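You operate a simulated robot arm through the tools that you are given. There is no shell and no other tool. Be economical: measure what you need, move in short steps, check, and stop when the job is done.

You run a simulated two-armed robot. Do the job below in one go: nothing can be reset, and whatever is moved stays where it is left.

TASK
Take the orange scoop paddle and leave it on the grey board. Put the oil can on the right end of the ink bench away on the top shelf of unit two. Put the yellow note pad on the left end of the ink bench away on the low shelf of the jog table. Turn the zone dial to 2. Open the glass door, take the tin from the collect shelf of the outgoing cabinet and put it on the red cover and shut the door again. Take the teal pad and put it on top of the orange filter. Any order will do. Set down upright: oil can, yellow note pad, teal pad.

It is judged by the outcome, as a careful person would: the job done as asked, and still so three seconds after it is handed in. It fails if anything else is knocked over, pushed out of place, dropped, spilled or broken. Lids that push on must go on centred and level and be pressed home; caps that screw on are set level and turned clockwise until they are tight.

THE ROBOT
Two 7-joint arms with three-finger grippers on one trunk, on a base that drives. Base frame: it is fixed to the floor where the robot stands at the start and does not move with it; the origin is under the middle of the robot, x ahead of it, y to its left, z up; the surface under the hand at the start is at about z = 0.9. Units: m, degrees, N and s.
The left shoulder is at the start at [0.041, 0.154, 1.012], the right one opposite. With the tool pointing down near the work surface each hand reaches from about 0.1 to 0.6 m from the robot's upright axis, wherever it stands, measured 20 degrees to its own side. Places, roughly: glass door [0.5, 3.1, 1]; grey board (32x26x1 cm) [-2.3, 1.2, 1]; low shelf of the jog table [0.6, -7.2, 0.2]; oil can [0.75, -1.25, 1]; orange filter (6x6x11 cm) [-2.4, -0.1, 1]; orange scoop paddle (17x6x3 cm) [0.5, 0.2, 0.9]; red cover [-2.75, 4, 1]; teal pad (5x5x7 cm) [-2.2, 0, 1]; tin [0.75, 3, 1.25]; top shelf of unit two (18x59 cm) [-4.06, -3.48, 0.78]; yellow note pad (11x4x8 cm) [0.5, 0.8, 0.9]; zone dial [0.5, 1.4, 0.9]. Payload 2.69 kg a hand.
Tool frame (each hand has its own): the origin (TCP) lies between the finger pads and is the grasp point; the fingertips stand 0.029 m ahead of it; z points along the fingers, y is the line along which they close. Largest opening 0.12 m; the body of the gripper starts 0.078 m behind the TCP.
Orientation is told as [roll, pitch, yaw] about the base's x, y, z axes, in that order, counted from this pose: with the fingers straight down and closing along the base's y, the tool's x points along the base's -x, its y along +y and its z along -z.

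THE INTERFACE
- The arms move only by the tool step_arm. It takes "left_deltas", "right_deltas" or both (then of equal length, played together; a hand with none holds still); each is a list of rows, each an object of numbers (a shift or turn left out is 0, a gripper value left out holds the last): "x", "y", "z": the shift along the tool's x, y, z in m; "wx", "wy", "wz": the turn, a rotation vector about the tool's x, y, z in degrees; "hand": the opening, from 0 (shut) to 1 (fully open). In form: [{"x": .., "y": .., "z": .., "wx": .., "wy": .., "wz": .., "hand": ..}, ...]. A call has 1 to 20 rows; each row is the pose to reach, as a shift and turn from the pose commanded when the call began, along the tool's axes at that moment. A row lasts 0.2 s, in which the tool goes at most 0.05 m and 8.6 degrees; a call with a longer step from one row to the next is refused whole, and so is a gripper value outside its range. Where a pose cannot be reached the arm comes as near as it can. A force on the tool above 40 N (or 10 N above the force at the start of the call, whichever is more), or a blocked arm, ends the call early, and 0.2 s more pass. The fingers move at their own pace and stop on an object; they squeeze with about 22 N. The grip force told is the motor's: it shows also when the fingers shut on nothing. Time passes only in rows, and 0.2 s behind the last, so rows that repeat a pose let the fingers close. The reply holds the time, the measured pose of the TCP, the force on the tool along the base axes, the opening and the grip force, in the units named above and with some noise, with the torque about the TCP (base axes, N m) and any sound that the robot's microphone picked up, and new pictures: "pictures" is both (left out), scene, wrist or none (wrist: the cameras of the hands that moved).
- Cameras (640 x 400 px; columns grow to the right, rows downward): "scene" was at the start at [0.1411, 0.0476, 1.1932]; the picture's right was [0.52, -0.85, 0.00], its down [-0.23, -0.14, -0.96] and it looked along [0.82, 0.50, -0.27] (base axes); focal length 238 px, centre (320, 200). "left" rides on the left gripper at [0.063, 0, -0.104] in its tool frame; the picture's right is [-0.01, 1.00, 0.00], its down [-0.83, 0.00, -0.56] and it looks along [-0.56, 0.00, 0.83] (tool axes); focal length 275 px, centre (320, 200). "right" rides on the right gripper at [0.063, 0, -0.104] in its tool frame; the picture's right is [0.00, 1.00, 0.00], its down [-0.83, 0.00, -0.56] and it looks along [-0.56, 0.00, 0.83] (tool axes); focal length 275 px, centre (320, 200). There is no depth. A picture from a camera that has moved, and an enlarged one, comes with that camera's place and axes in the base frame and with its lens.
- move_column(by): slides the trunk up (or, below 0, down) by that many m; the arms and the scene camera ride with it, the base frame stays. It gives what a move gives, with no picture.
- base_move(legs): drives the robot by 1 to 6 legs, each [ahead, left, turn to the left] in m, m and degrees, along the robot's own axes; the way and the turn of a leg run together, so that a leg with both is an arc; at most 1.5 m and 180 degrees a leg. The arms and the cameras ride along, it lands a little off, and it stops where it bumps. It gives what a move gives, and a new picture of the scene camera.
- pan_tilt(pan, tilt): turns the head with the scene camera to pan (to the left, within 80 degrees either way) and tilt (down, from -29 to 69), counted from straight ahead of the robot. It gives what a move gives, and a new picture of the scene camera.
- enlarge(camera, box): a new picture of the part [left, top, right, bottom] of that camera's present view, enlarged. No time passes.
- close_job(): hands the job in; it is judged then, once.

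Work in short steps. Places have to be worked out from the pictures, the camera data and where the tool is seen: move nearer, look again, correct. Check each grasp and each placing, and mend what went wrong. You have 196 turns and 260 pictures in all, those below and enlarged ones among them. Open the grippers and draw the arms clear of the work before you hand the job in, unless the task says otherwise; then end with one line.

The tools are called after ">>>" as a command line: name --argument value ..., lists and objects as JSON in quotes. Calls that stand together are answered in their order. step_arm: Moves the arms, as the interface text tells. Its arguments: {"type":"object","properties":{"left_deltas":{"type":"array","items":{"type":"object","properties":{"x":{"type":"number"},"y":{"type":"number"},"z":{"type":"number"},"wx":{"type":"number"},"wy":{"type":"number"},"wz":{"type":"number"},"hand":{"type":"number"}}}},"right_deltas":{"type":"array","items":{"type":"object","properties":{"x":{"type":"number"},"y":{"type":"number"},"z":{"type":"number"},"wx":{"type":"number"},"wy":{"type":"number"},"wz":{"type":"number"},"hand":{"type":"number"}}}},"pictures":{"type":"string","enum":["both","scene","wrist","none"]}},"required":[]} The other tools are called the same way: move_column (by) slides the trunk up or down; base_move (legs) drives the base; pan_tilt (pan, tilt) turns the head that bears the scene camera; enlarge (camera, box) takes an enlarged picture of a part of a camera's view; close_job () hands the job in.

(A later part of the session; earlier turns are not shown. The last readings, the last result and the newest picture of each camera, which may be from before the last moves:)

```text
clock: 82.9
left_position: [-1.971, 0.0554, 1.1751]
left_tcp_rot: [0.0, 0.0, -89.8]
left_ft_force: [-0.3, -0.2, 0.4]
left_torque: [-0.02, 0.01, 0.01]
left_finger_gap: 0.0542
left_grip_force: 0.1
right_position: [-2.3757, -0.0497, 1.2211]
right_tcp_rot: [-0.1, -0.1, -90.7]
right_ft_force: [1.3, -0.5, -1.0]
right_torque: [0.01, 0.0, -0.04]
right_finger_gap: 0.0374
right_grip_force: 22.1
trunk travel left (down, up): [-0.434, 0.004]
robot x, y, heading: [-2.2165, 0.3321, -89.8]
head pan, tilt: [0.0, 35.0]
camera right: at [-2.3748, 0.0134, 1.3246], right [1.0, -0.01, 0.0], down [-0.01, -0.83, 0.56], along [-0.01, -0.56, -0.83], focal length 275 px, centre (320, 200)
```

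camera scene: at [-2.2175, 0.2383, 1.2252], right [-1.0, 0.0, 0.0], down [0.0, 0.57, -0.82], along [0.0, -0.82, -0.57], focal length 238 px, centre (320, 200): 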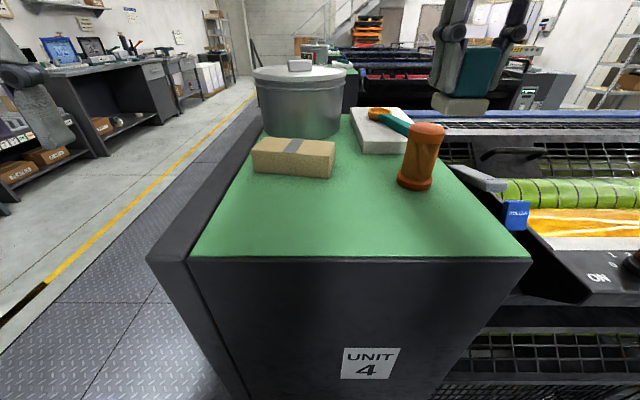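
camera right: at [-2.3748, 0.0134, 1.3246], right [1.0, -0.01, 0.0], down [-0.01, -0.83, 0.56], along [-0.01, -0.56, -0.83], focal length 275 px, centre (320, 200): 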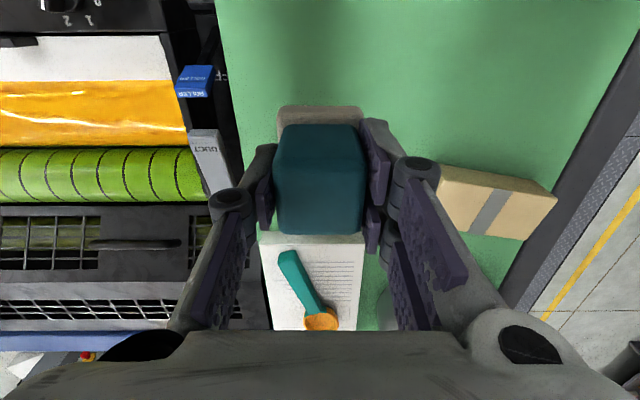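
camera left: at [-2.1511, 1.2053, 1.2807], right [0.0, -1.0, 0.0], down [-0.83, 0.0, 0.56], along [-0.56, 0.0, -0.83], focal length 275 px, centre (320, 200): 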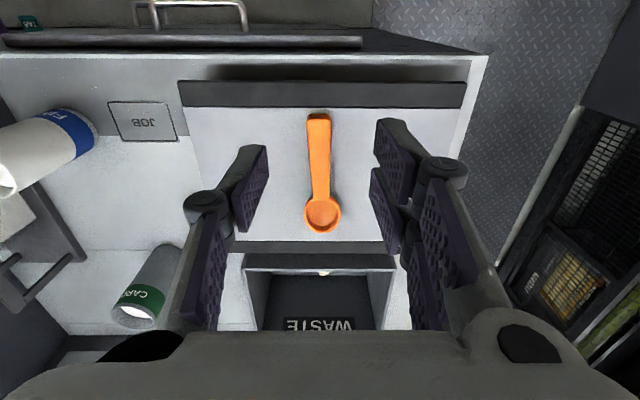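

Zoom on the filter for a precise fix.

>>> enlarge --camera "scene" --box '[360, 60, 552, 180]'

>>> enlarge --camera "scene" --box '[360, 110, 488, 190]'

```text
3.33 times, centred on (456, 120) of scene
camera zoom: at [-2.2175, 0.2392, 1.2252], right [-1.0, 0.0, 0.0], down [0.0, 0.57, -0.82], along [0.0, -0.82, -0.57], focal length 792 px, centre (-133, 467)
```

zoom: 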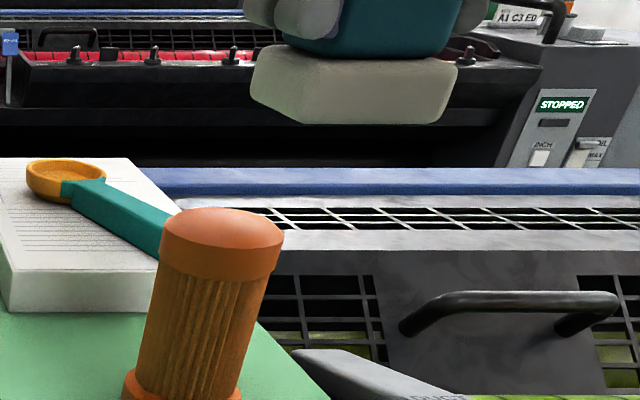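

```text
5.00 times, centred on (424, 150) of scene
camera zoom: at [-2.2175, 0.2392, 1.2252], right [-1.0, 0.0, 0.0], down [0.0, 0.57, -0.82], along [0.0, -0.82, -0.57], focal length 1187 px, centre (-200, 450)
```

zoom: 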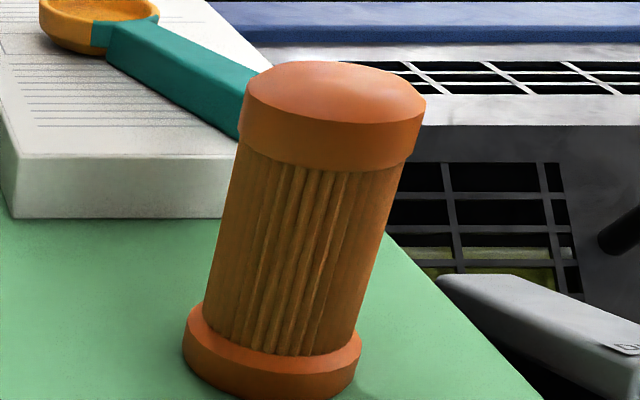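

Both cameras agree on filter centre ≈(-2.383,-0.13), top ≈1.10. Move the pad above it at z≈1.18 and look.

>>> step_arm --right_deltas '[{"x": -0.03, "y": -0.003, "z": 0.005}, {"x": -0.06, "y": -0.006, "z": 0.02}, {"x": -0.08, "y": -0.008, "z": 0.035}, {"x": -0.08, "y": -0.008, "z": 0.035}]' --pictures "both"

>>> enlarge --camera "scene" --box '[360, 80, 488, 200]'

```text
clock: 83.9
left_position: [-1.9721, 0.0551, 1.1748]
left_tcp_rot: [0.0, -0.1, -89.7]
left_ft_force: [0.1, -0.1, 0.4]
left_torque: [0.0, -0.04, 0.01]
left_finger_gap: 0.0539
left_grip_force: 0.0
right_position: [-2.385, -0.1202, 1.1868]
right_tcp_rot: [-0.2, -0.4, -90.7]
right_ft_force: [0.1, -0.4, -1.4]
right_torque: [-0.02, 0.01, 0.01]
right_finger_gap: 0.0373
right_grip_force: 21.6
right hand out of reach, approached as far as the arm can: row 3, 4
trunk travel left (down, up): [-0.434, 0.004]
robot x, y, heading: [-2.2178, 0.3359, -89.7]
head pan, tilt: [0.0, 35.0]
camera scene: at [-2.2175, 0.2392, 1.2252], right [-1.0, 0.0, 0.0], down [0.0, 0.57, -0.82], along [0.0, -0.82, -0.57], focal length 238 px, centre (320, 200)
camera right: at [-2.3833, -0.0556, 1.2901], right [1.0, -0.01, 0.0], down [-0.01, -0.83, 0.56], along [-0.01, -0.56, -0.83], focal length 275 px, centre (320, 200)
```

scene: 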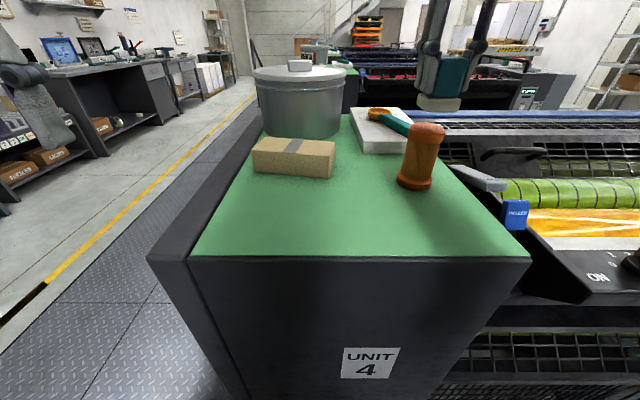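
right: 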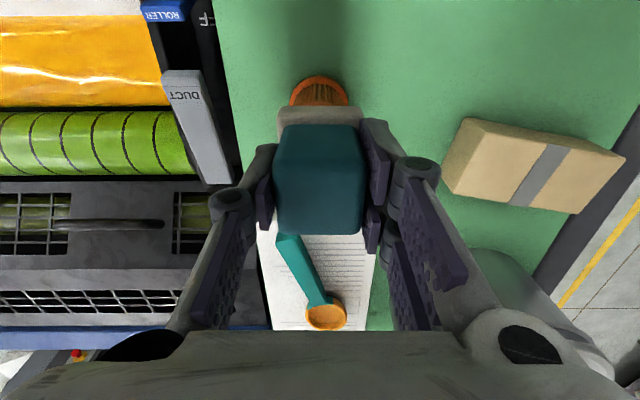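

```text
3.33 times, centred on (424, 140) of scene
camera zoom: at [-2.2175, 0.2392, 1.2252], right [-1.0, 0.0, 0.0], down [0.0, 0.57, -0.82], along [0.0, -0.82, -0.57], focal length 792 px, centre (-27, 400)
```

zoom: 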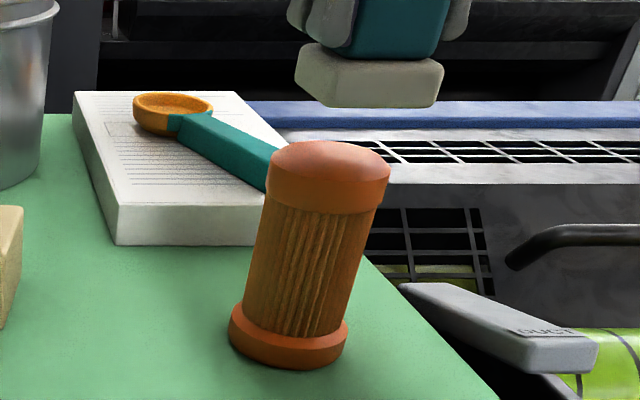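

Pad is aligned in x; needs about 1.5 cm more in -y. Lower to z≈1.165 with that shift and look again.

>>> step_arm --right_deltas '[{"x": -0.005, "z": 0.012}, {"x": -0.008, "z": 0.022}, {"x": -0.008, "z": 0.022}]' --pictures "wrist"

>>> enlarge --camera "scene" --box '[360, 80, 488, 200]'

```text
clock: 84.7
left_position: [-1.9704, 0.055, 1.1764]
left_tcp_rot: [0.0, 0.0, -89.8]
left_ft_force: [0.1, -0.2, -0.1]
left_torque: [-0.01, 0.0, 0.0]
left_finger_gap: 0.054
left_grip_force: 0.0
right_position: [-2.3848, -0.1282, 1.1653]
right_tcp_rot: [-0.2, -0.2, -90.7]
right_ft_force: [-0.5, 0.4, -0.6]
right_torque: [0.0, -0.04, -0.03]
right_finger_gap: 0.0374
right_grip_force: 22.1
trunk travel left (down, up): [-0.434, 0.004]
robot x, y, heading: [-2.2188, 0.3339, -89.9]
head pan, tilt: [0.0, 35.0]
camera right: at [-2.3839, -0.0644, 1.2685], right [1.0, -0.01, 0.0], down [-0.01, -0.83, 0.56], along [-0.01, -0.56, -0.83], focal length 275 px, centre (320, 200)
```

right: 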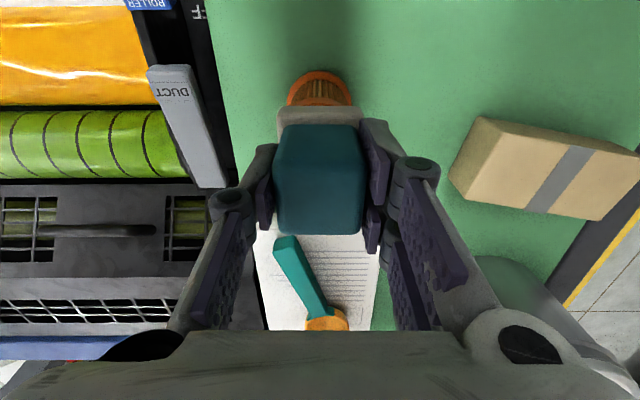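

```text
3.33 times, centred on (424, 140) of scene
camera zoom: at [-2.2175, 0.2391, 1.2251], right [-1.0, 0.0, 0.0], down [0.0, 0.57, -0.82], along [0.0, -0.82, -0.57], focal length 792 px, centre (-27, 400)
```

zoom: 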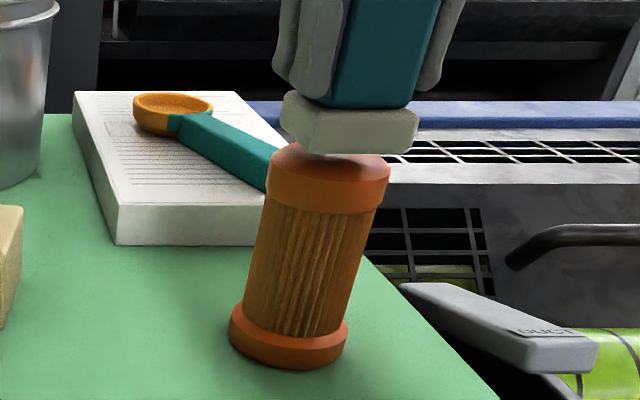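

Nearly centred and about 1 cm above. Shift 6 mm in -y and lower slowly.

>>> step_arm --right_deltas '[{"x": -0.005, "y": 0.001, "z": 0.002}, {"x": -0.007, "y": 0.001, "z": 0.006}, {"x": -0.007, "y": 0.001, "z": 0.008}, {"x": -0.007, "y": 0.001, "z": 0.01}]' --pictures "none"

>>> enlarge --camera "scene" --box '[360, 80, 488, 200]'

```text
clock: 85.7
left_position: [-1.9707, 0.0548, 1.1768]
left_tcp_rot: [-0.1, -0.1, -89.9]
left_ft_force: [0.6, -0.2, 0.3]
left_torque: [0.0, -0.01, 0.02]
left_finger_gap: 0.0538
left_grip_force: 0.0
right_position: [-2.3842, -0.1352, 1.1559]
right_tcp_rot: [-0.1, -0.5, -90.7]
right_ft_force: [0.0, -1.4, 9.2]
right_torque: [-0.02, -0.03, -0.01]
right_finger_gap: 0.0373
right_grip_force: 21.7
trunk travel left (down, up): [-0.434, 0.004]
robot x, y, heading: [-2.219, 0.3354, -89.6]
head pan, tilt: [0.0, 35.0]
```

```text
3.33 times, centred on (424, 140) of scene
camera zoom: at [-2.2174, 0.2398, 1.2254], right [-1.0, 0.0, 0.0], down [0.0, 0.57, -0.82], along [0.0, -0.82, -0.57], focal length 792 px, centre (-27, 400)
```

zoom: 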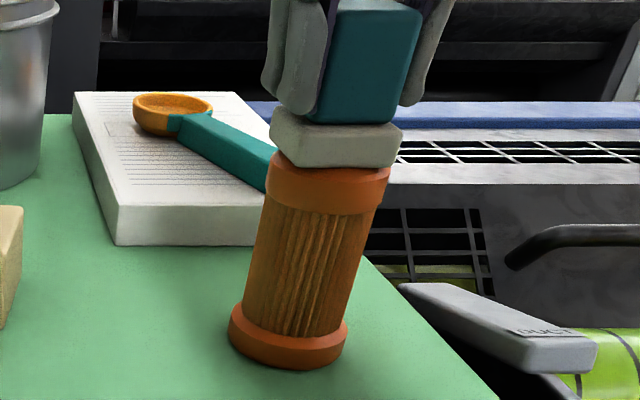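

Contact at 9 N and centred within a few mm. Release and rise.

>>> step_arm --right_deltas '[{"z": 0.0, "hand": 0.4}, {"z": 0.0, "hand": 0.5}, {"z": 0.0, "hand": 0.6}, {"z": -0.01}, {"z": -0.03}, {"x": 0.02, "z": -0.05}, {"x": 0.06, "z": -0.06}, {"x": 0.1, "z": -0.07}]' --pictures "scene"

>>> enlarge --camera "scene" --box '[360, 80, 488, 200]'

```text
clock: 87.5
left_position: [-1.9723, 0.0548, 1.1766]
left_tcp_rot: [0.0, -0.2, -89.7]
left_ft_force: [-0.2, 0.4, 0.8]
left_torque: [-0.03, -0.02, 0.01]
left_finger_gap: 0.0541
left_grip_force: 0.1
right_position: [-2.3832, -0.0327, 1.2252]
right_tcp_rot: [-0.1, -0.3, -90.8]
right_ft_force: [-0.5, -0.2, -0.8]
right_torque: [-0.01, 0.0, 0.01]
right_finger_gap: 0.0719
right_grip_force: 0.0
right hand out of reach, approached as far as the arm can: row 5, 6
trunk travel left (down, up): [-0.434, 0.004]
robot x, y, heading: [-2.2127, 0.3362, -90.1]
head pan, tilt: [0.0, 35.0]
camera scene: at [-2.2183, 0.2401, 1.2253], right [-1.0, 0.0, 0.0], down [0.0, 0.57, -0.82], along [0.0, -0.82, -0.57], focal length 238 px, centre (320, 200)
```

scene: 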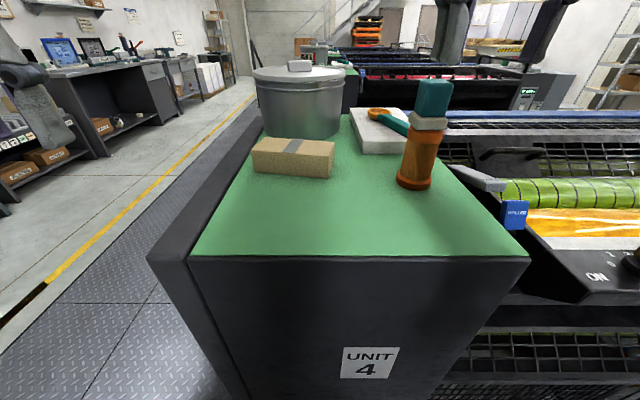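

```text
3.33 times, centred on (424, 140) of scene
camera zoom: at [-2.2183, 0.2401, 1.2253], right [-1.0, 0.0, 0.0], down [0.0, 0.57, -0.82], along [0.0, -0.82, -0.57], focal length 792 px, centre (-27, 400)
```

zoom: 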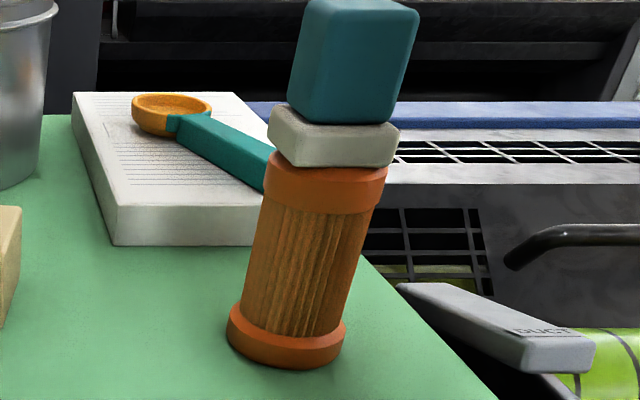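

Pad stands on the filter. Now on to the zone dial: back off, turn to face +x and drive across.

>>> base_move --legs '[[-0.28, 0, 0], [0, 0.7, 0], [0, 0, 90], [1.3, 0, 0], [0, 0.75, 0]]'

>>> pan_tilt --pan 0 --tilt 15

```text
clock: 110.7
left_position: [0.0719, 1.6162, 1.1753]
left_tcp_rot: [0.0, 0.0, 0.2]
left_ft_force: [-0.7, -0.8, 0.4]
left_torque: [0.0, 0.01, 0.01]
left_finger_gap: 0.0538
left_grip_force: 0.0
right_position: [0.1624, 1.2051, 1.2243]
right_tcp_rot: [-0.1, -0.2, -0.7]
right_ft_force: [0.1, -0.5, 0.0]
right_torque: [0.01, 0.01, -0.01]
right_finger_gap: 0.0721
right_grip_force: 0.2
trunk travel left (down, up): [-0.434, 0.004]
robot x, y, heading: [-0.2097, 1.3745, 0.1]
head pan, tilt: [0.0, 35.0]
camera scene: at [-0.1125, 1.3696, 1.2251], right [0.0, -1.0, 0.0], down [-0.57, 0.0, -0.82], along [0.82, 0.0, -0.57], focal length 238 px, centre (320, 200)
```

scene: 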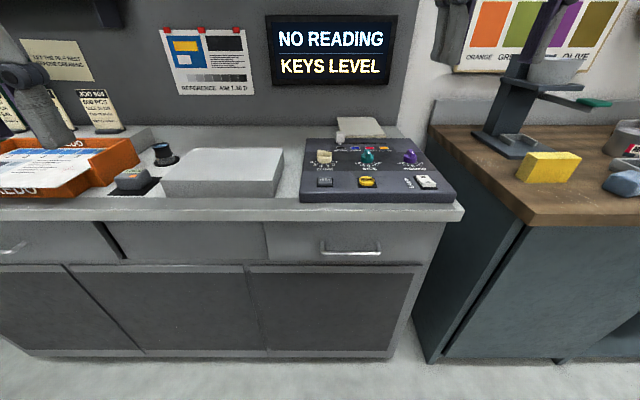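

```text
clock: 111.5
left_position: [0.0727, 1.6178, 1.1764]
left_tcp_rot: [0.0, 0.0, 0.2]
left_ft_force: [0.4, 0.2, 0.1]
left_torque: [-0.03, 0.02, -0.02]
left_finger_gap: 0.0539
left_grip_force: 0.1
right_position: [0.1621, 1.2044, 1.2243]
right_tcp_rot: [0.0, -0.2, -0.7]
right_ft_force: [-0.2, 0.2, 0.4]
right_torque: [0.01, 0.0, -0.03]
right_finger_gap: 0.0721
right_grip_force: 0.0
trunk travel left (down, up): [-0.434, 0.004]
robot x, y, heading: [-0.2087, 1.3678, 0.2]
head pan, tilt: [0.0, 15.0]
camera scene: at [-0.1072, 1.3695, 1.2571], right [0.0, -1.0, 0.0], down [-0.26, 0.0, -0.97], along [0.97, 0.0, -0.26], focal length 238 px, centre (320, 200)
```

scene: 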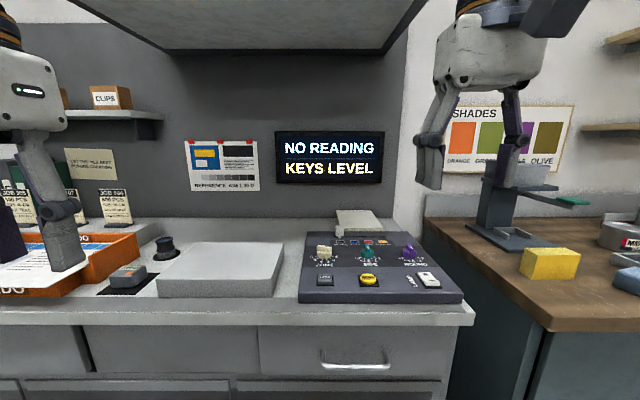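

There are three knobs on the control panel; zoom to read labels.

>>> enlarge --camera "scene" --box '[292, 225, 472, 310]'

```text
3.56 times, centred on (382, 268) of scene
camera zoom: at [-0.1072, 1.3695, 1.2571], right [0.0, -1.0, 0.0], down [-0.26, 0.0, -0.97], along [0.97, 0.0, -0.26], focal length 844 px, centre (100, -40)
```

zoom: 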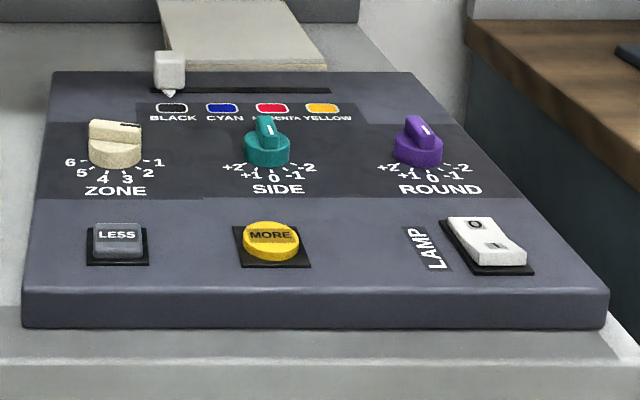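

The zone dial is the cream left knob, apparently pointing near 1. Drive up so the left hand can work over it; lower the trunk back.

>>> move_column --by -0.055

>>> base_move --legs '[[0, -0.1, 0], [0.2, 0, 0]]'

>>> step_arm --left_deltas '[{"x": -0.03, "y": -0.04, "hand": 0.3}, {"x": -0.06, "y": -0.08}, {"x": -0.09, "y": -0.12}, {"x": -0.12, "y": -0.14}, {"x": -0.15, "y": -0.15}]' --pictures "wrist"

```text
clock: 112.5
left_position: [0.098, 1.6163, 1.0854]
left_tcp_rot: [-0.1, 6.4, 0.2]
left_ft_force: [0.7, -0.3, 0.5]
left_torque: [-0.02, -0.03, -0.03]
left_finger_gap: 0.0542
left_grip_force: 0.0
right_position: [0.1799, 1.2052, 1.1456]
right_tcp_rot: [-0.1, 3.4, -0.7]
right_ft_force: [-0.2, 0.0, -0.2]
right_torque: [0.01, -0.05, -0.01]
right_finger_gap: 0.0721
right_grip_force: 0.2
trunk travel left (down, up): [-0.379, 0.059]
robot x, y, heading: [-0.2088, 1.3723, 0.3]
head pan, tilt: [0.0, 15.0]
```

```text
clock: 115.1
left_position: [0.3013, 1.5182, 1.0848]
left_tcp_rot: [-0.1, 6.5, 0.3]
left_ft_force: [0.3, 0.0, 0.0]
left_torque: [-0.02, 0.02, -0.02]
left_finger_gap: 0.054
left_grip_force: 0.0
right_position: [0.3812, 1.1065, 1.1438]
right_tcp_rot: [-0.1, 3.5, -0.7]
right_ft_force: [0.4, 0.3, -0.7]
right_torque: [-0.01, 0.01, 0.0]
right_finger_gap: 0.0718
right_grip_force: 0.1
trunk travel left (down, up): [-0.379, 0.059]
robot x, y, heading: [-0.0082, 1.2707, 0.1]
head pan, tilt: [0.0, 15.0]
camera scene: at [0.1484, 1.2704, 1.1944], right [0.0, -1.0, 0.0], down [-0.26, 0.0, -0.97], along [0.97, 0.0, -0.26], focal length 238 px, centre (320, 200)
```

scene: 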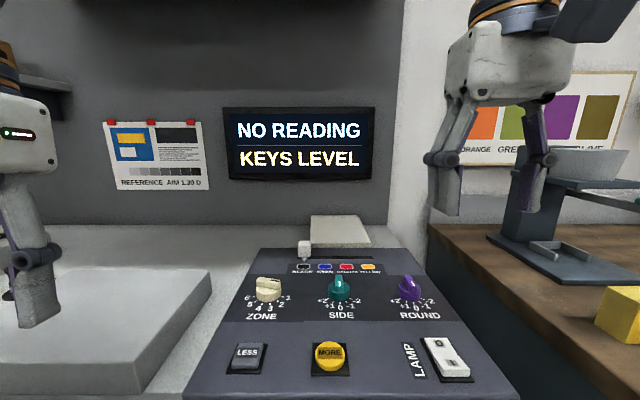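

```text
clock: 116.3
left_position: [0.4499, 1.3673, 1.0673]
left_tcp_rot: [-0.1, 6.5, 0.3]
left_ft_force: [-0.1, -0.6, -0.4]
left_torque: [0.0, -0.02, -0.01]
left_finger_gap: 0.0362
left_grip_force: 0.0
right_position: [0.3815, 1.1045, 1.1441]
right_tcp_rot: [-0.1, 3.5, -0.7]
right_ft_force: [0.7, -0.2, -0.2]
right_torque: [0.05, -0.01, 0.01]
right_finger_gap: 0.0717
right_grip_force: 0.1
trunk travel left (down, up): [-0.379, 0.059]
robot x, y, heading: [-0.0076, 1.273, 0.2]
head pan, tilt: [0.0, 15.0]
camera left: at [0.3988, 1.3677, 1.1783], right [0.0, 1.0, 0.0], down [0.89, 0.0, 0.46], along [0.46, 0.0, -0.89], focal length 275 px, centre (320, 200)
```

left: 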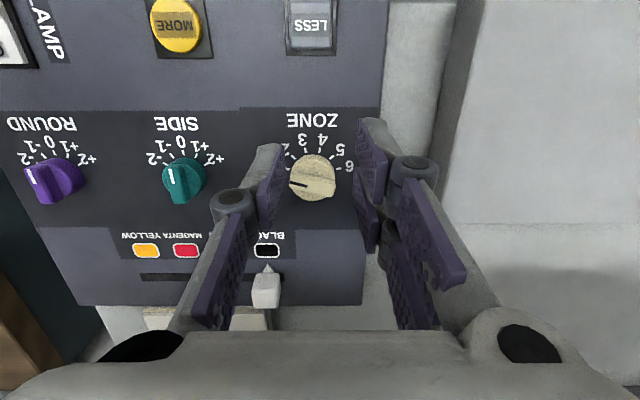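

Knob centre ≈(0.509,1.361). The hand is pitched 6.5°; level it and move over the knob.

>>> step_arm --left_deltas '[{"x": -0.03, "y": -0.003, "z": 0.015, "wy": -3.2}, {"x": -0.063, "y": -0.006, "z": 0.03, "wy": -6.4}, {"x": -0.063, "y": -0.006, "z": 0.03, "wy": -6.4}]' --pictures "wrist"

>>> enlarge --camera "left" --box '[240, 70, 400, 170]'

```text
clock: 117.1
left_position: [0.5085, 1.362, 1.0312]
left_tcp_rot: [0.0, 0.1, 0.4]
left_ft_force: [-0.2, 0.9, -1.2]
left_torque: [0.01, 0.0, 0.0]
left_finger_gap: 0.0363
left_grip_force: 0.2
right_position: [0.3809, 1.1054, 1.1453]
right_tcp_rot: [-0.1, 3.3, -0.7]
right_ft_force: [0.6, 0.0, -0.5]
right_torque: [-0.03, 0.02, -0.01]
right_finger_gap: 0.0719
right_grip_force: 0.0
trunk travel left (down, up): [-0.379, 0.059]
robot x, y, heading: [-0.0031, 1.2682, 0.1]
head pan, tilt: [0.0, 15.0]
camera left: at [0.4449, 1.3633, 1.1357], right [0.0, 1.0, 0.0], down [0.83, 0.0, 0.56], along [0.56, 0.0, -0.83], focal length 275 px, centre (320, 200)
```

left: 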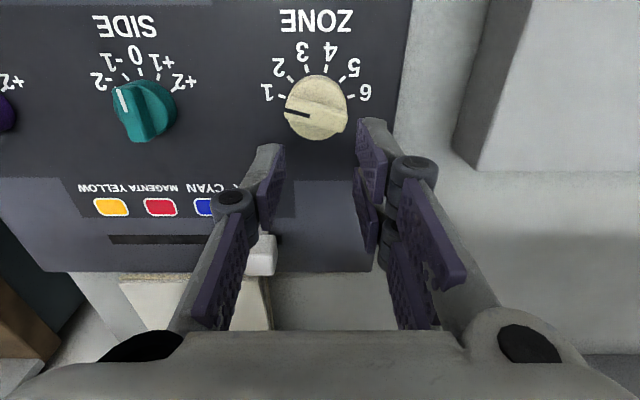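

```text
4.00 times, centred on (320, 120) of left
camera zoom: at [0.4449, 1.3633, 1.1357], right [0.0, 1.0, 0.0], down [0.83, 0.0, 0.56], along [0.56, 0.0, -0.83], focal length 1101 px, centre (320, 520)
```

zoom: 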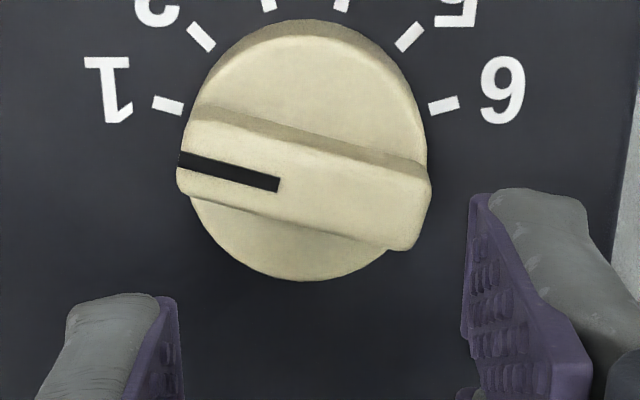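

Pointer is at 1; steps are 30° and 2 lies clockwise. I'll turn the hand −75° to straddle the grip bar, centred over (0.498,1.3605), then lower.

>>> step_arm --left_deltas '[{"x": 0.003, "wz": -8}, {"x": 0.006, "wz": -16}, {"x": 0.01, "wz": -24}, {"x": 0.0105, "y": -0.001, "z": 0.0, "wz": -32}, {"x": 0.0105, "y": -0.001, "z": 0.0, "wz": -40}, {"x": 0.0105, "y": -0.001, "z": 0.005, "wz": -48}, {"x": 0.0105, "y": -0.001, "z": 0.01, "wz": -56}, {"x": 0.0105, "y": -0.001, "z": 0.015, "wz": -64}, {"x": 0.0105, "y": -0.001, "z": 0.02, "wz": -72}, {"x": 0.0105, "y": -0.001, "z": 0.025, "wz": -75}, {"x": 0.0105, "y": -0.001, "z": 0.025, "wz": -75}]' --pictures "wrist"

```text
clock: 119.5
left_position: [0.4983, 1.3607, 1.0056]
left_tcp_rot: [0.0, 0.2, 75.4]
left_ft_force: [0.8, -0.2, 0.2]
left_torque: [0.02, 0.02, 0.03]
left_finger_gap: 0.0358
left_grip_force: 0.0
right_position: [0.3807, 1.1045, 1.144]
right_tcp_rot: [0.0, 3.5, -0.7]
right_ft_force: [0.3, -0.3, 0.6]
right_torque: [0.0, 0.0, 0.02]
right_finger_gap: 0.0718
right_grip_force: 0.1
trunk travel left (down, up): [-0.379, 0.059]
robot x, y, heading: [-0.0063, 1.2715, 0.1]
head pan, tilt: [0.0, 15.0]
camera left: at [0.4816, 1.301, 1.1109], right [-0.97, 0.26, 0.0], down [0.21, 0.8, 0.56], along [0.14, 0.54, -0.83], focal length 275 px, centre (320, 200)
```

left: 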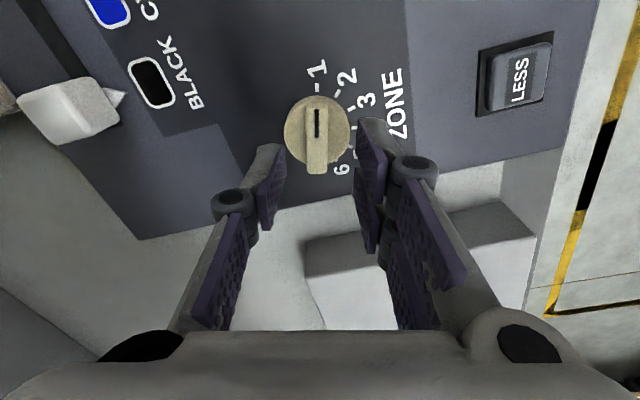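

Aligned well. Lower to z≈0.975 and check.

>>> step_arm --left_deltas '[{"x": 0.002, "y": -0.002, "z": 0.015}, {"x": 0.002, "y": -0.002, "z": 0.025}, {"x": 0.002, "y": -0.002, "z": 0.03}]' --pictures "wrist"

>>> enlarge --camera "scene" --box '[210, 220, 330, 320]'

```text
clock: 120.3
left_position: [0.4998, 1.3582, 0.9762]
left_tcp_rot: [0.1, 0.2, 75.3]
left_ft_force: [0.5, -0.5, -0.2]
left_torque: [0.01, 0.0, 0.01]
left_finger_gap: 0.036
left_grip_force: 0.1
right_position: [0.3816, 1.1064, 1.1448]
right_tcp_rot: [-0.1, 3.5, -0.7]
right_ft_force: [-0.2, -1.0, -0.2]
right_torque: [-0.02, -0.03, 0.04]
right_finger_gap: 0.0719
right_grip_force: 0.1
trunk travel left (down, up): [-0.379, 0.059]
robot x, y, heading: [-0.0035, 1.2715, 0.2]
head pan, tilt: [0.0, 15.0]
camera left: at [0.4828, 1.2984, 1.0806], right [-0.97, 0.26, 0.0], down [0.22, 0.8, 0.56], along [0.14, 0.54, -0.83], focal length 275 px, centre (320, 200)
```

left: 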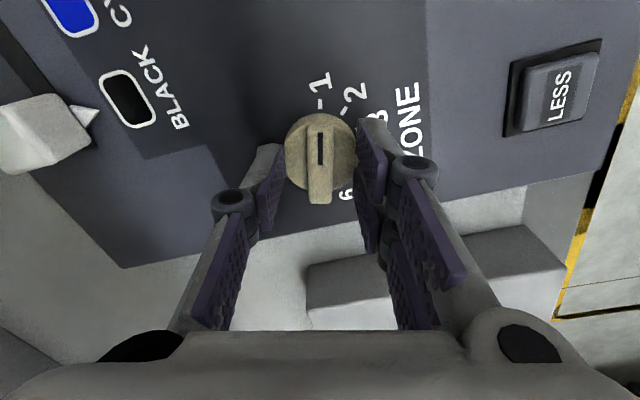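

```text
4.00 times, centred on (270, 270) of scene
camera zoom: at [0.1477, 1.2704, 1.1945], right [0.0, -1.0, 0.0], down [-0.26, 0.0, -0.97], along [0.97, 0.0, -0.26], focal length 950 px, centre (520, -80)
```

zoom: 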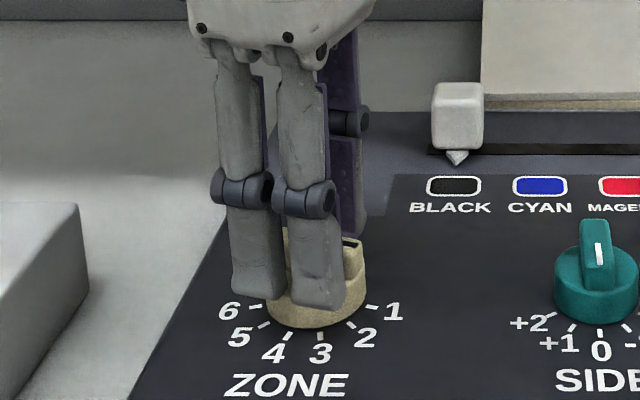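

Fingers straddle the bar. Close, then turn 30° clockwise.

>>> step_arm --left_deltas '[{"z": 0.002, "hand": 0.0}, {"z": 0.002}, {"z": 0.002}, {"z": 0.002}]' --pictures "wrist"

```text
clock: 121.3
left_position: [0.5, 1.3583, 0.9757]
left_tcp_rot: [-0.2, 0.0, 75.3]
left_ft_force: [4.1, 2.4, 13.9]
left_torque: [-0.53, 0.09, -0.22]
left_finger_gap: 0.0127
left_grip_force: 39.5
right_position: [0.3802, 1.1069, 1.1459]
right_tcp_rot: [-0.1, 3.3, -0.7]
right_ft_force: [0.3, -0.2, 0.3]
right_torque: [-0.01, 0.01, 0.03]
right_finger_gap: 0.0716
right_grip_force: 0.0
trunk travel left (down, up): [-0.379, 0.059]
robot x, y, heading: [-0.0075, 1.2701, 0.2]
head pan, tilt: [0.0, 15.0]
camera left: at [0.4823, 1.2984, 1.0799], right [-0.97, 0.26, 0.0], down [0.21, 0.8, 0.56], along [0.14, 0.54, -0.83], focal length 275 px, centre (320, 200)
```

left: 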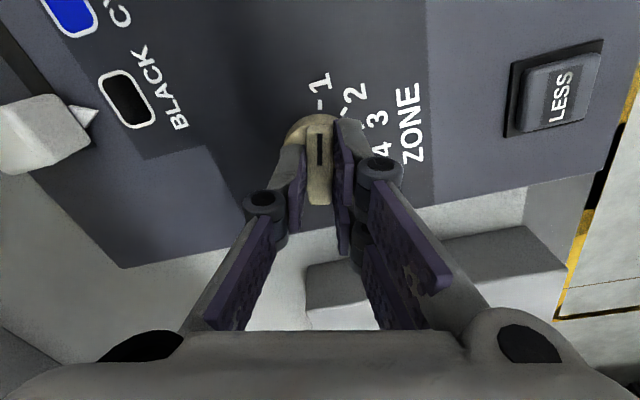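

Bar held. Turn.

>>> step_arm --left_deltas '[{"z": -0.001, "wz": 6}, {"z": -0.001, "wz": 12}, {"z": -0.001, "wz": 18}, {"z": -0.001, "wz": 24}, {"z": -0.001, "wz": 30}, {"z": -0.001, "wz": 31}]' --pictures "wrist"

```text
clock: 122.7
left_position: [0.4989, 1.3594, 0.9755]
left_tcp_rot: [0.1, 0.1, 44.2]
left_ft_force: [-4.2, 5.1, 4.3]
left_torque: [0.89, -0.57, 0.04]
left_finger_gap: 0.0129
left_grip_force: 38.7
right_position: [0.3802, 1.1056, 1.1445]
right_tcp_rot: [-0.1, 3.4, -0.8]
right_ft_force: [-0.6, 0.9, -0.2]
right_torque: [-0.01, 0.0, 0.03]
right_finger_gap: 0.0719
right_grip_force: 0.0
trunk travel left (down, up): [-0.379, 0.059]
robot x, y, heading: [-0.0098, 1.2688, 0.4]
head pan, tilt: [0.0, 15.0]
camera left: at [0.4529, 1.3159, 1.08], right [-0.69, 0.72, 0.0], down [0.6, 0.58, 0.55], along [0.4, 0.39, -0.83], focal length 275 px, centre (320, 200)
```

left: 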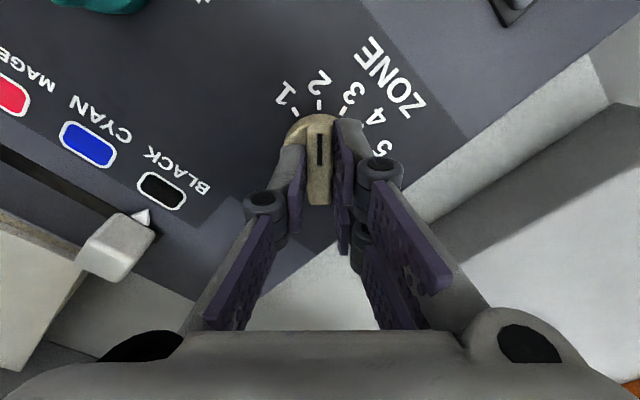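

Pointer is on 2. Release gently, rise and verify.

>>> step_arm --left_deltas '[{"wz": 0, "hand": 0.15}, {"hand": 0.3}, {"z": -0.015}, {"z": -0.05}, {"z": -0.09}, {"z": -0.12, "wz": 8}, {"z": -0.14, "wz": 16}, {"z": -0.15, "wz": 24}, {"z": -0.15, "wz": 32}, {"z": -0.15, "wz": 40}, {"z": -0.15, "wz": 44}]' --pictures "none"

>>> enlarge --camera "scene" --box '[210, 220, 330, 320]'

```text
clock: 125.1
left_position: [0.4122, 1.2602, 1.1347]
left_tcp_rot: [0.2, -0.2, 0.2]
left_ft_force: [-0.7, -2.4, 1.1]
left_torque: [0.23, -0.18, -0.02]
left_finger_gap: 0.036
left_grip_force: 0.0
left hand out of reach, approached as far as the arm can: row 6, 7, 8, 9, 10, 11
right_position: [0.3779, 1.0988, 1.1464]
right_tcp_rot: [0.2, 3.1, -0.6]
right_ft_force: [-1.6, -1.8, -0.3]
right_torque: [0.15, -0.1, 0.0]
right_finger_gap: 0.072
right_grip_force: 0.0
trunk travel left (down, up): [-0.379, 0.059]
robot x, y, heading: [-0.0087, 1.2643, 0.1]
head pan, tilt: [0.0, 15.0]
```

```text
4.00 times, centred on (270, 270) of scene
camera zoom: at [0.1436, 1.2652, 1.1954], right [0.0, -1.0, 0.0], down [-0.26, 0.0, -0.97], along [0.97, 0.0, -0.26], focal length 950 px, centre (520, -80)
```

zoom: 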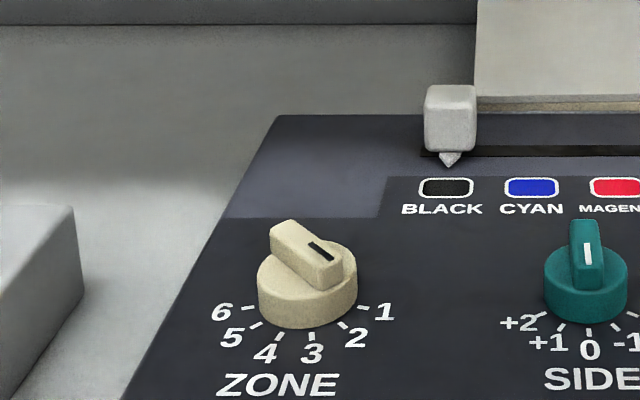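

Dial reads 2. Separate the hands (they're close), back off, and drive to the outgoing cabinet.

>>> step_arm --left_deltas '[{"y": 0.03, "x": 0.02}, {"y": 0.07, "x": 0.04}, {"y": 0.11, "x": 0.06}, {"y": 0.15, "x": 0.08}]' --right_deltas '[{"y": -0.01}, {"y": -0.03}, {"y": -0.04}, {"y": -0.05}]' --pictures "none"

>>> base_move --legs '[[-0.5, 0, 0], [0, 1.45, 0]]'

```text
clock: 126.1
left_position: [0.3332, 1.417, 1.1329]
left_tcp_rot: [0.0, 0.0, 0.3]
left_ft_force: [-0.1, -0.2, 0.5]
left_torque: [-0.05, 0.02, -0.02]
left_finger_gap: 0.0363
left_grip_force: 0.1
right_position: [0.3841, 1.06, 1.135]
right_tcp_rot: [-0.1, 3.5, -0.8]
right_ft_force: [0.1, -0.4, 0.3]
right_torque: [-0.02, 0.02, 0.02]
right_finger_gap: 0.0723
right_grip_force: 0.0
right hand out of reach, approached as far as the arm can: row 2, 3, 4
trunk travel left (down, up): [-0.379, 0.059]
robot x, y, heading: [-0.0043, 1.2738, 0.2]
head pan, tilt: [0.0, 15.0]
```

```text
clock: 139.9
left_position: [-0.1791, 2.8684, 1.1335]
left_tcp_rot: [-0.2, 0.1, 1.0]
left_ft_force: [1.0, -0.2, 0.3]
left_torque: [0.0, 0.02, -0.05]
left_finger_gap: 0.0359
left_grip_force: 0.0
right_position: [-0.1241, 2.5136, 1.1347]
right_tcp_rot: [-0.2, 3.3, 0.0]
right_ft_force: [0.2, -1.1, 0.3]
right_torque: [-0.03, 0.04, 0.02]
right_finger_gap: 0.072
right_grip_force: 0.0
trunk travel left (down, up): [-0.379, 0.059]
robot x, y, heading: [-0.5175, 2.7194, 1.0]
head pan, tilt: [0.0, 15.0]
camera scene: at [-0.3636, 2.7223, 1.1945], right [0.02, -1.0, 0.0], down [-0.26, 0.0, -0.97], along [0.97, 0.02, -0.26], focal length 238 px, centre (320, 200)
```

scene: 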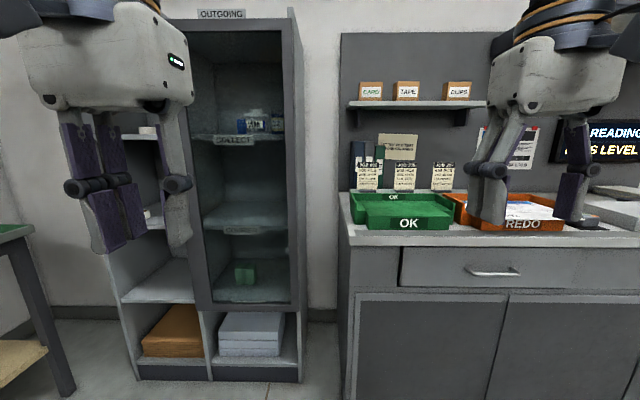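

Zoom on the cabinet.

>>> enlarge --camera "scene" --box '[110, 0, 330, 340]'

>>> base_move --legs '[[0, 0.4, -1]]'

```text
1.18 times, centred on (220, 170) of scene
camera zoom: at [-0.3636, 2.7223, 1.1945], right [0.02, -1.0, 0.0], down [-0.26, 0.0, -0.97], along [0.97, 0.02, -0.26], focal length 279 px, centre (438, 235)
```

zoom: 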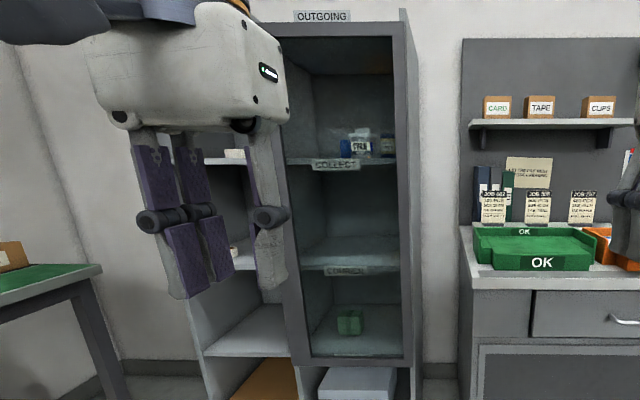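

```text
clock: 143.5
left_position: [-0.179, 3.2608, 1.1336]
left_tcp_rot: [0.0, 0.0, 0.0]
left_ft_force: [0.0, 0.7, 0.5]
left_torque: [0.01, 0.01, -0.02]
left_finger_gap: 0.036
left_grip_force: 0.1
right_position: [-0.1322, 2.9035, 1.1349]
right_tcp_rot: [-0.1, 3.4, -1.0]
right_ft_force: [-0.5, -0.3, 0.2]
right_torque: [-0.02, 0.01, 0.03]
right_finger_gap: 0.072
right_grip_force: 0.0
trunk travel left (down, up): [-0.379, 0.059]
robot x, y, heading: [-0.5186, 3.1203, 0.0]
head pan, tilt: [0.0, 15.0]
camera scene: at [-0.3664, 3.1168, 1.1945], right [0.0, -1.0, 0.0], down [-0.26, 0.0, -0.97], along [0.97, 0.0, -0.26], focal length 238 px, centre (320, 200)
```

scene: 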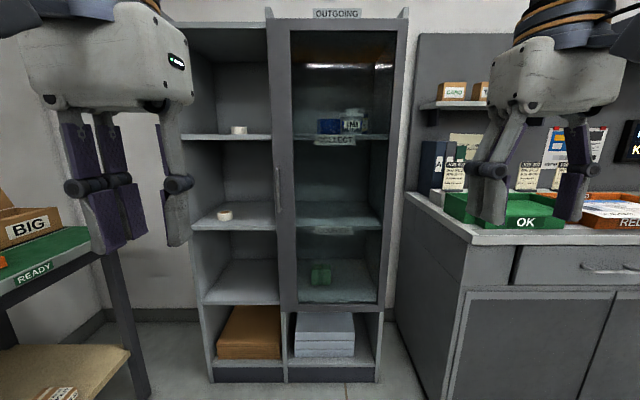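

Zoom in on the door and its handle.

>>> enlarge --camera "scene" --box '[255, 0, 415, 160]'

>>> enlarge --camera "scene" --box '[255, 140, 415, 320]'

```text
2.50 times, centred on (335, 80) of scene
camera zoom: at [-0.3664, 3.1168, 1.1945], right [0.0, -1.0, 0.0], down [-0.26, 0.0, -0.97], along [0.97, 0.0, -0.26], focal length 594 px, centre (282, 500)
```

zoom: 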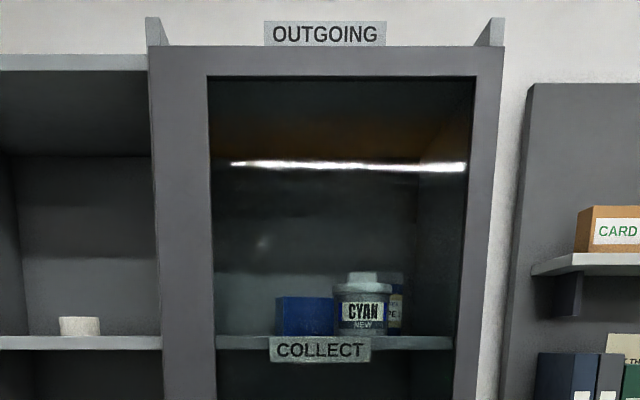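

```text
2.22 times, centred on (335, 230) of scene
camera zoom: at [-0.3664, 3.1168, 1.1945], right [0.0, -1.0, 0.0], down [-0.26, 0.0, -0.97], along [0.97, 0.0, -0.26], focal length 528 px, centre (287, 133)
```

zoom: 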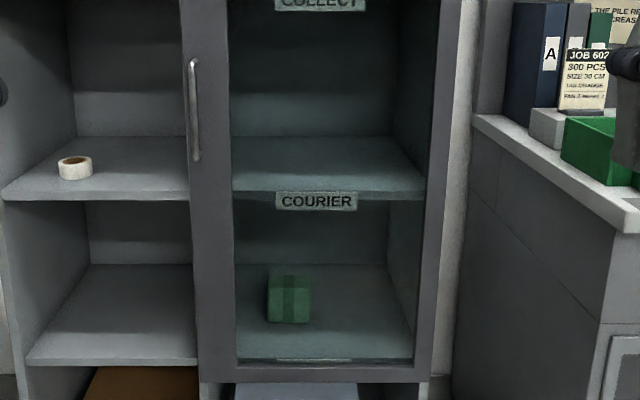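

The CYAN tin is on the collect shelf; the door's vertical bar handle is at left (≈[0.49,3.28,0.91–1.08]), hinged right at y≈2.85. I'll turn the left hand horizontal (fingers forward) in free space, right hand drawn back.

>>> step_arm --left_deltas '[{"x": -0.015, "wy": -8.4}, {"x": -0.03, "z": 0.01, "wy": -16.8}, {"x": -0.045, "z": 0.02, "wy": -25.2}, {"x": -0.06, "z": 0.03, "wy": -33.6}, {"x": -0.075, "z": 0.04, "wy": -42}, {"x": -0.09, "z": 0.05, "wy": -50.4}, {"x": -0.105, "z": 0.06, "wy": -58.8}, {"x": -0.12, "z": 0.07, "wy": -67.2}, {"x": -0.135, "z": 0.08, "wy": -75.6}, {"x": -0.15, "z": 0.09, "wy": -83}, {"x": -0.16, "z": 0.1, "wy": -90}, {"x": -0.16, "z": 0.1, "wy": -90}]' --pictures "both"

```text
clock: 146.1
left_position: [-0.0192, 3.2615, 1.0319]
left_tcp_rot: [-50.1, -89.8, 50.2]
left_ft_force: [0.7, 0.5, -0.3]
left_torque: [0.01, -0.03, -0.03]
left_finger_gap: 0.0362
left_grip_force: 0.1
right_position: [-0.1304, 2.905, 1.1346]
right_tcp_rot: [-0.2, 3.4, -1.0]
right_ft_force: [0.5, 0.1, -0.4]
right_torque: [-0.03, 0.0, -0.01]
right_finger_gap: 0.072
right_grip_force: 0.1
trunk travel left (down, up): [-0.379, 0.059]
robot x, y, heading: [-0.5223, 3.1173, -0.3]
head pan, tilt: [0.0, 15.0]
camera scene: at [-0.3662, 3.1174, 1.1945], right [0.0, -1.0, 0.0], down [-0.26, 0.0, -0.97], along [0.97, 0.0, -0.26], focal length 238 px, centre (320, 200)
camera left: at [-0.1245, 3.2628, 0.9703], right [0.0, 1.0, 0.0], down [-0.55, 0.0, 0.83], along [0.83, 0.0, 0.55], focal length 275 px, centre (320, 200)
```

scene: 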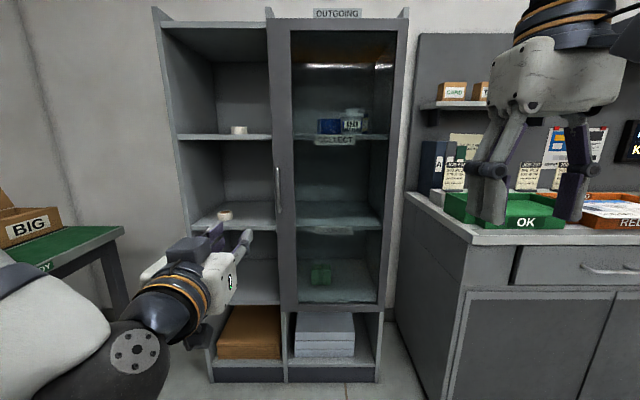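
left: 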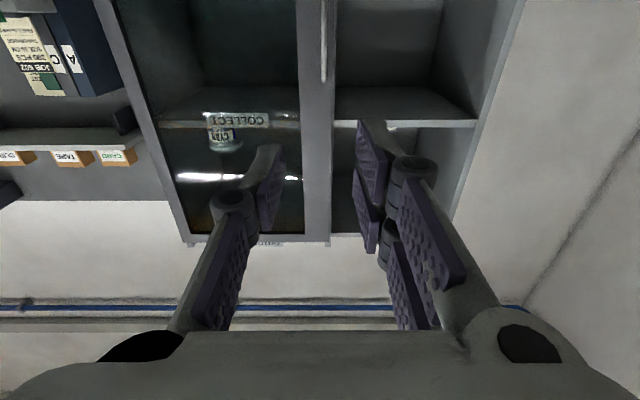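

Handle bar ≈(0.515,3.271), z 0.91–1.083. Drive forward 0.42 and open the left hand.

>>> base_move --legs '[[0.42, 0, 0.3]]'

>>> step_arm --left_deltas '[{"x": 0.01, "y": 0.005, "hand": 0.6}, {"x": 0.03, "y": 0.01}, {"x": 0.03, "y": 0.01}]' --pictures "both"

```text
clock: 148.7
left_position: [0.4001, 3.2637, 1.0326]
left_tcp_rot: [-25.6, -89.8, 25.7]
left_ft_force: [0.4, -0.2, -0.4]
left_torque: [-0.01, -0.01, 0.05]
left_finger_gap: 0.036
left_grip_force: 0.0
right_position: [0.2908, 2.9058, 1.1343]
right_tcp_rot: [0.0, 3.4, -0.7]
right_ft_force: [0.0, 0.4, -0.4]
right_torque: [0.02, 0.0, 0.01]
right_finger_gap: 0.0721
right_grip_force: 0.0
trunk travel left (down, up): [-0.379, 0.059]
robot x, y, heading: [-0.101, 3.1177, 0.2]
head pan, tilt: [0.0, 15.0]
camera scene: at [0.0541, 3.1177, 1.1944], right [0.0, -1.0, 0.0], down [-0.26, 0.0, -0.97], along [0.97, 0.0, -0.26], focal length 238 px, centre (320, 200)
```

scene: 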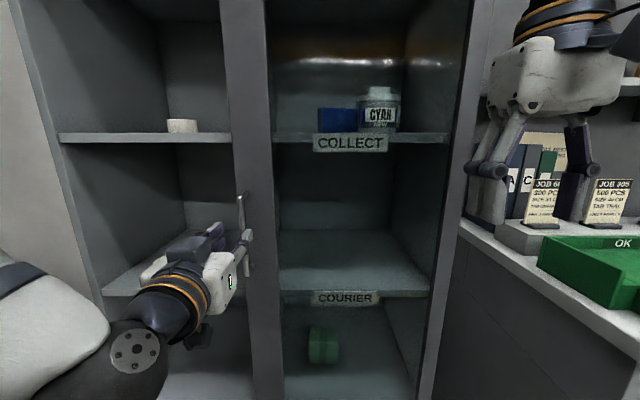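

```text
clock: 149.5
left_position: [0.4007, 3.2686, 1.0243]
left_tcp_rot: [-22.5, -89.8, 22.8]
left_ft_force: [0.4, 0.1, -0.1]
left_torque: [-0.01, 0.0, -0.01]
left_finger_gap: 0.0721
left_grip_force: 0.0
left hand out of reach, approached as far as the arm can: row 2, 3
right_position: [0.2901, 2.9058, 1.1336]
right_tcp_rot: [-0.1, 3.4, -0.7]
right_ft_force: [-0.1, -0.9, 0.5]
right_torque: [0.02, 0.01, 0.02]
right_finger_gap: 0.072
right_grip_force: 0.0
trunk travel left (down, up): [-0.379, 0.059]
robot x, y, heading: [-0.1034, 3.1206, 0.3]
head pan, tilt: [0.0, 15.0]
camera scene: at [0.0536, 3.1176, 1.1945], right [0.0, -1.0, 0.0], down [-0.26, 0.0, -0.97], along [0.97, 0.0, -0.26], focal length 238 px, centre (320, 200)
camera left: at [0.2944, 3.269, 0.961], right [-0.01, 1.0, 0.0], down [-0.55, -0.01, 0.83], along [0.83, 0.0, 0.55], focal length 275 px, centre (320, 200)
```

scene: 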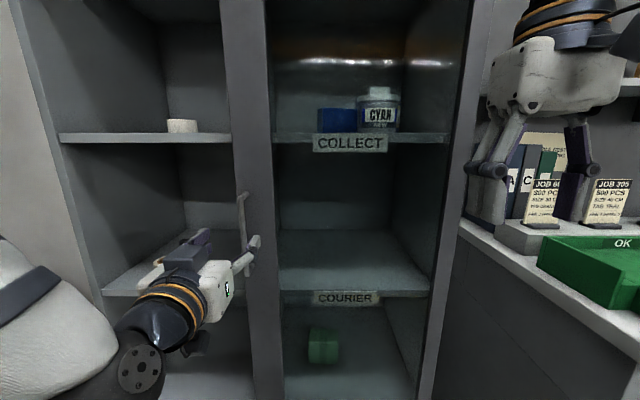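
left: 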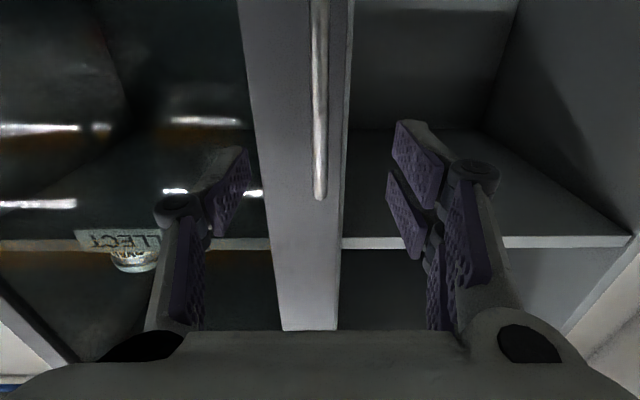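

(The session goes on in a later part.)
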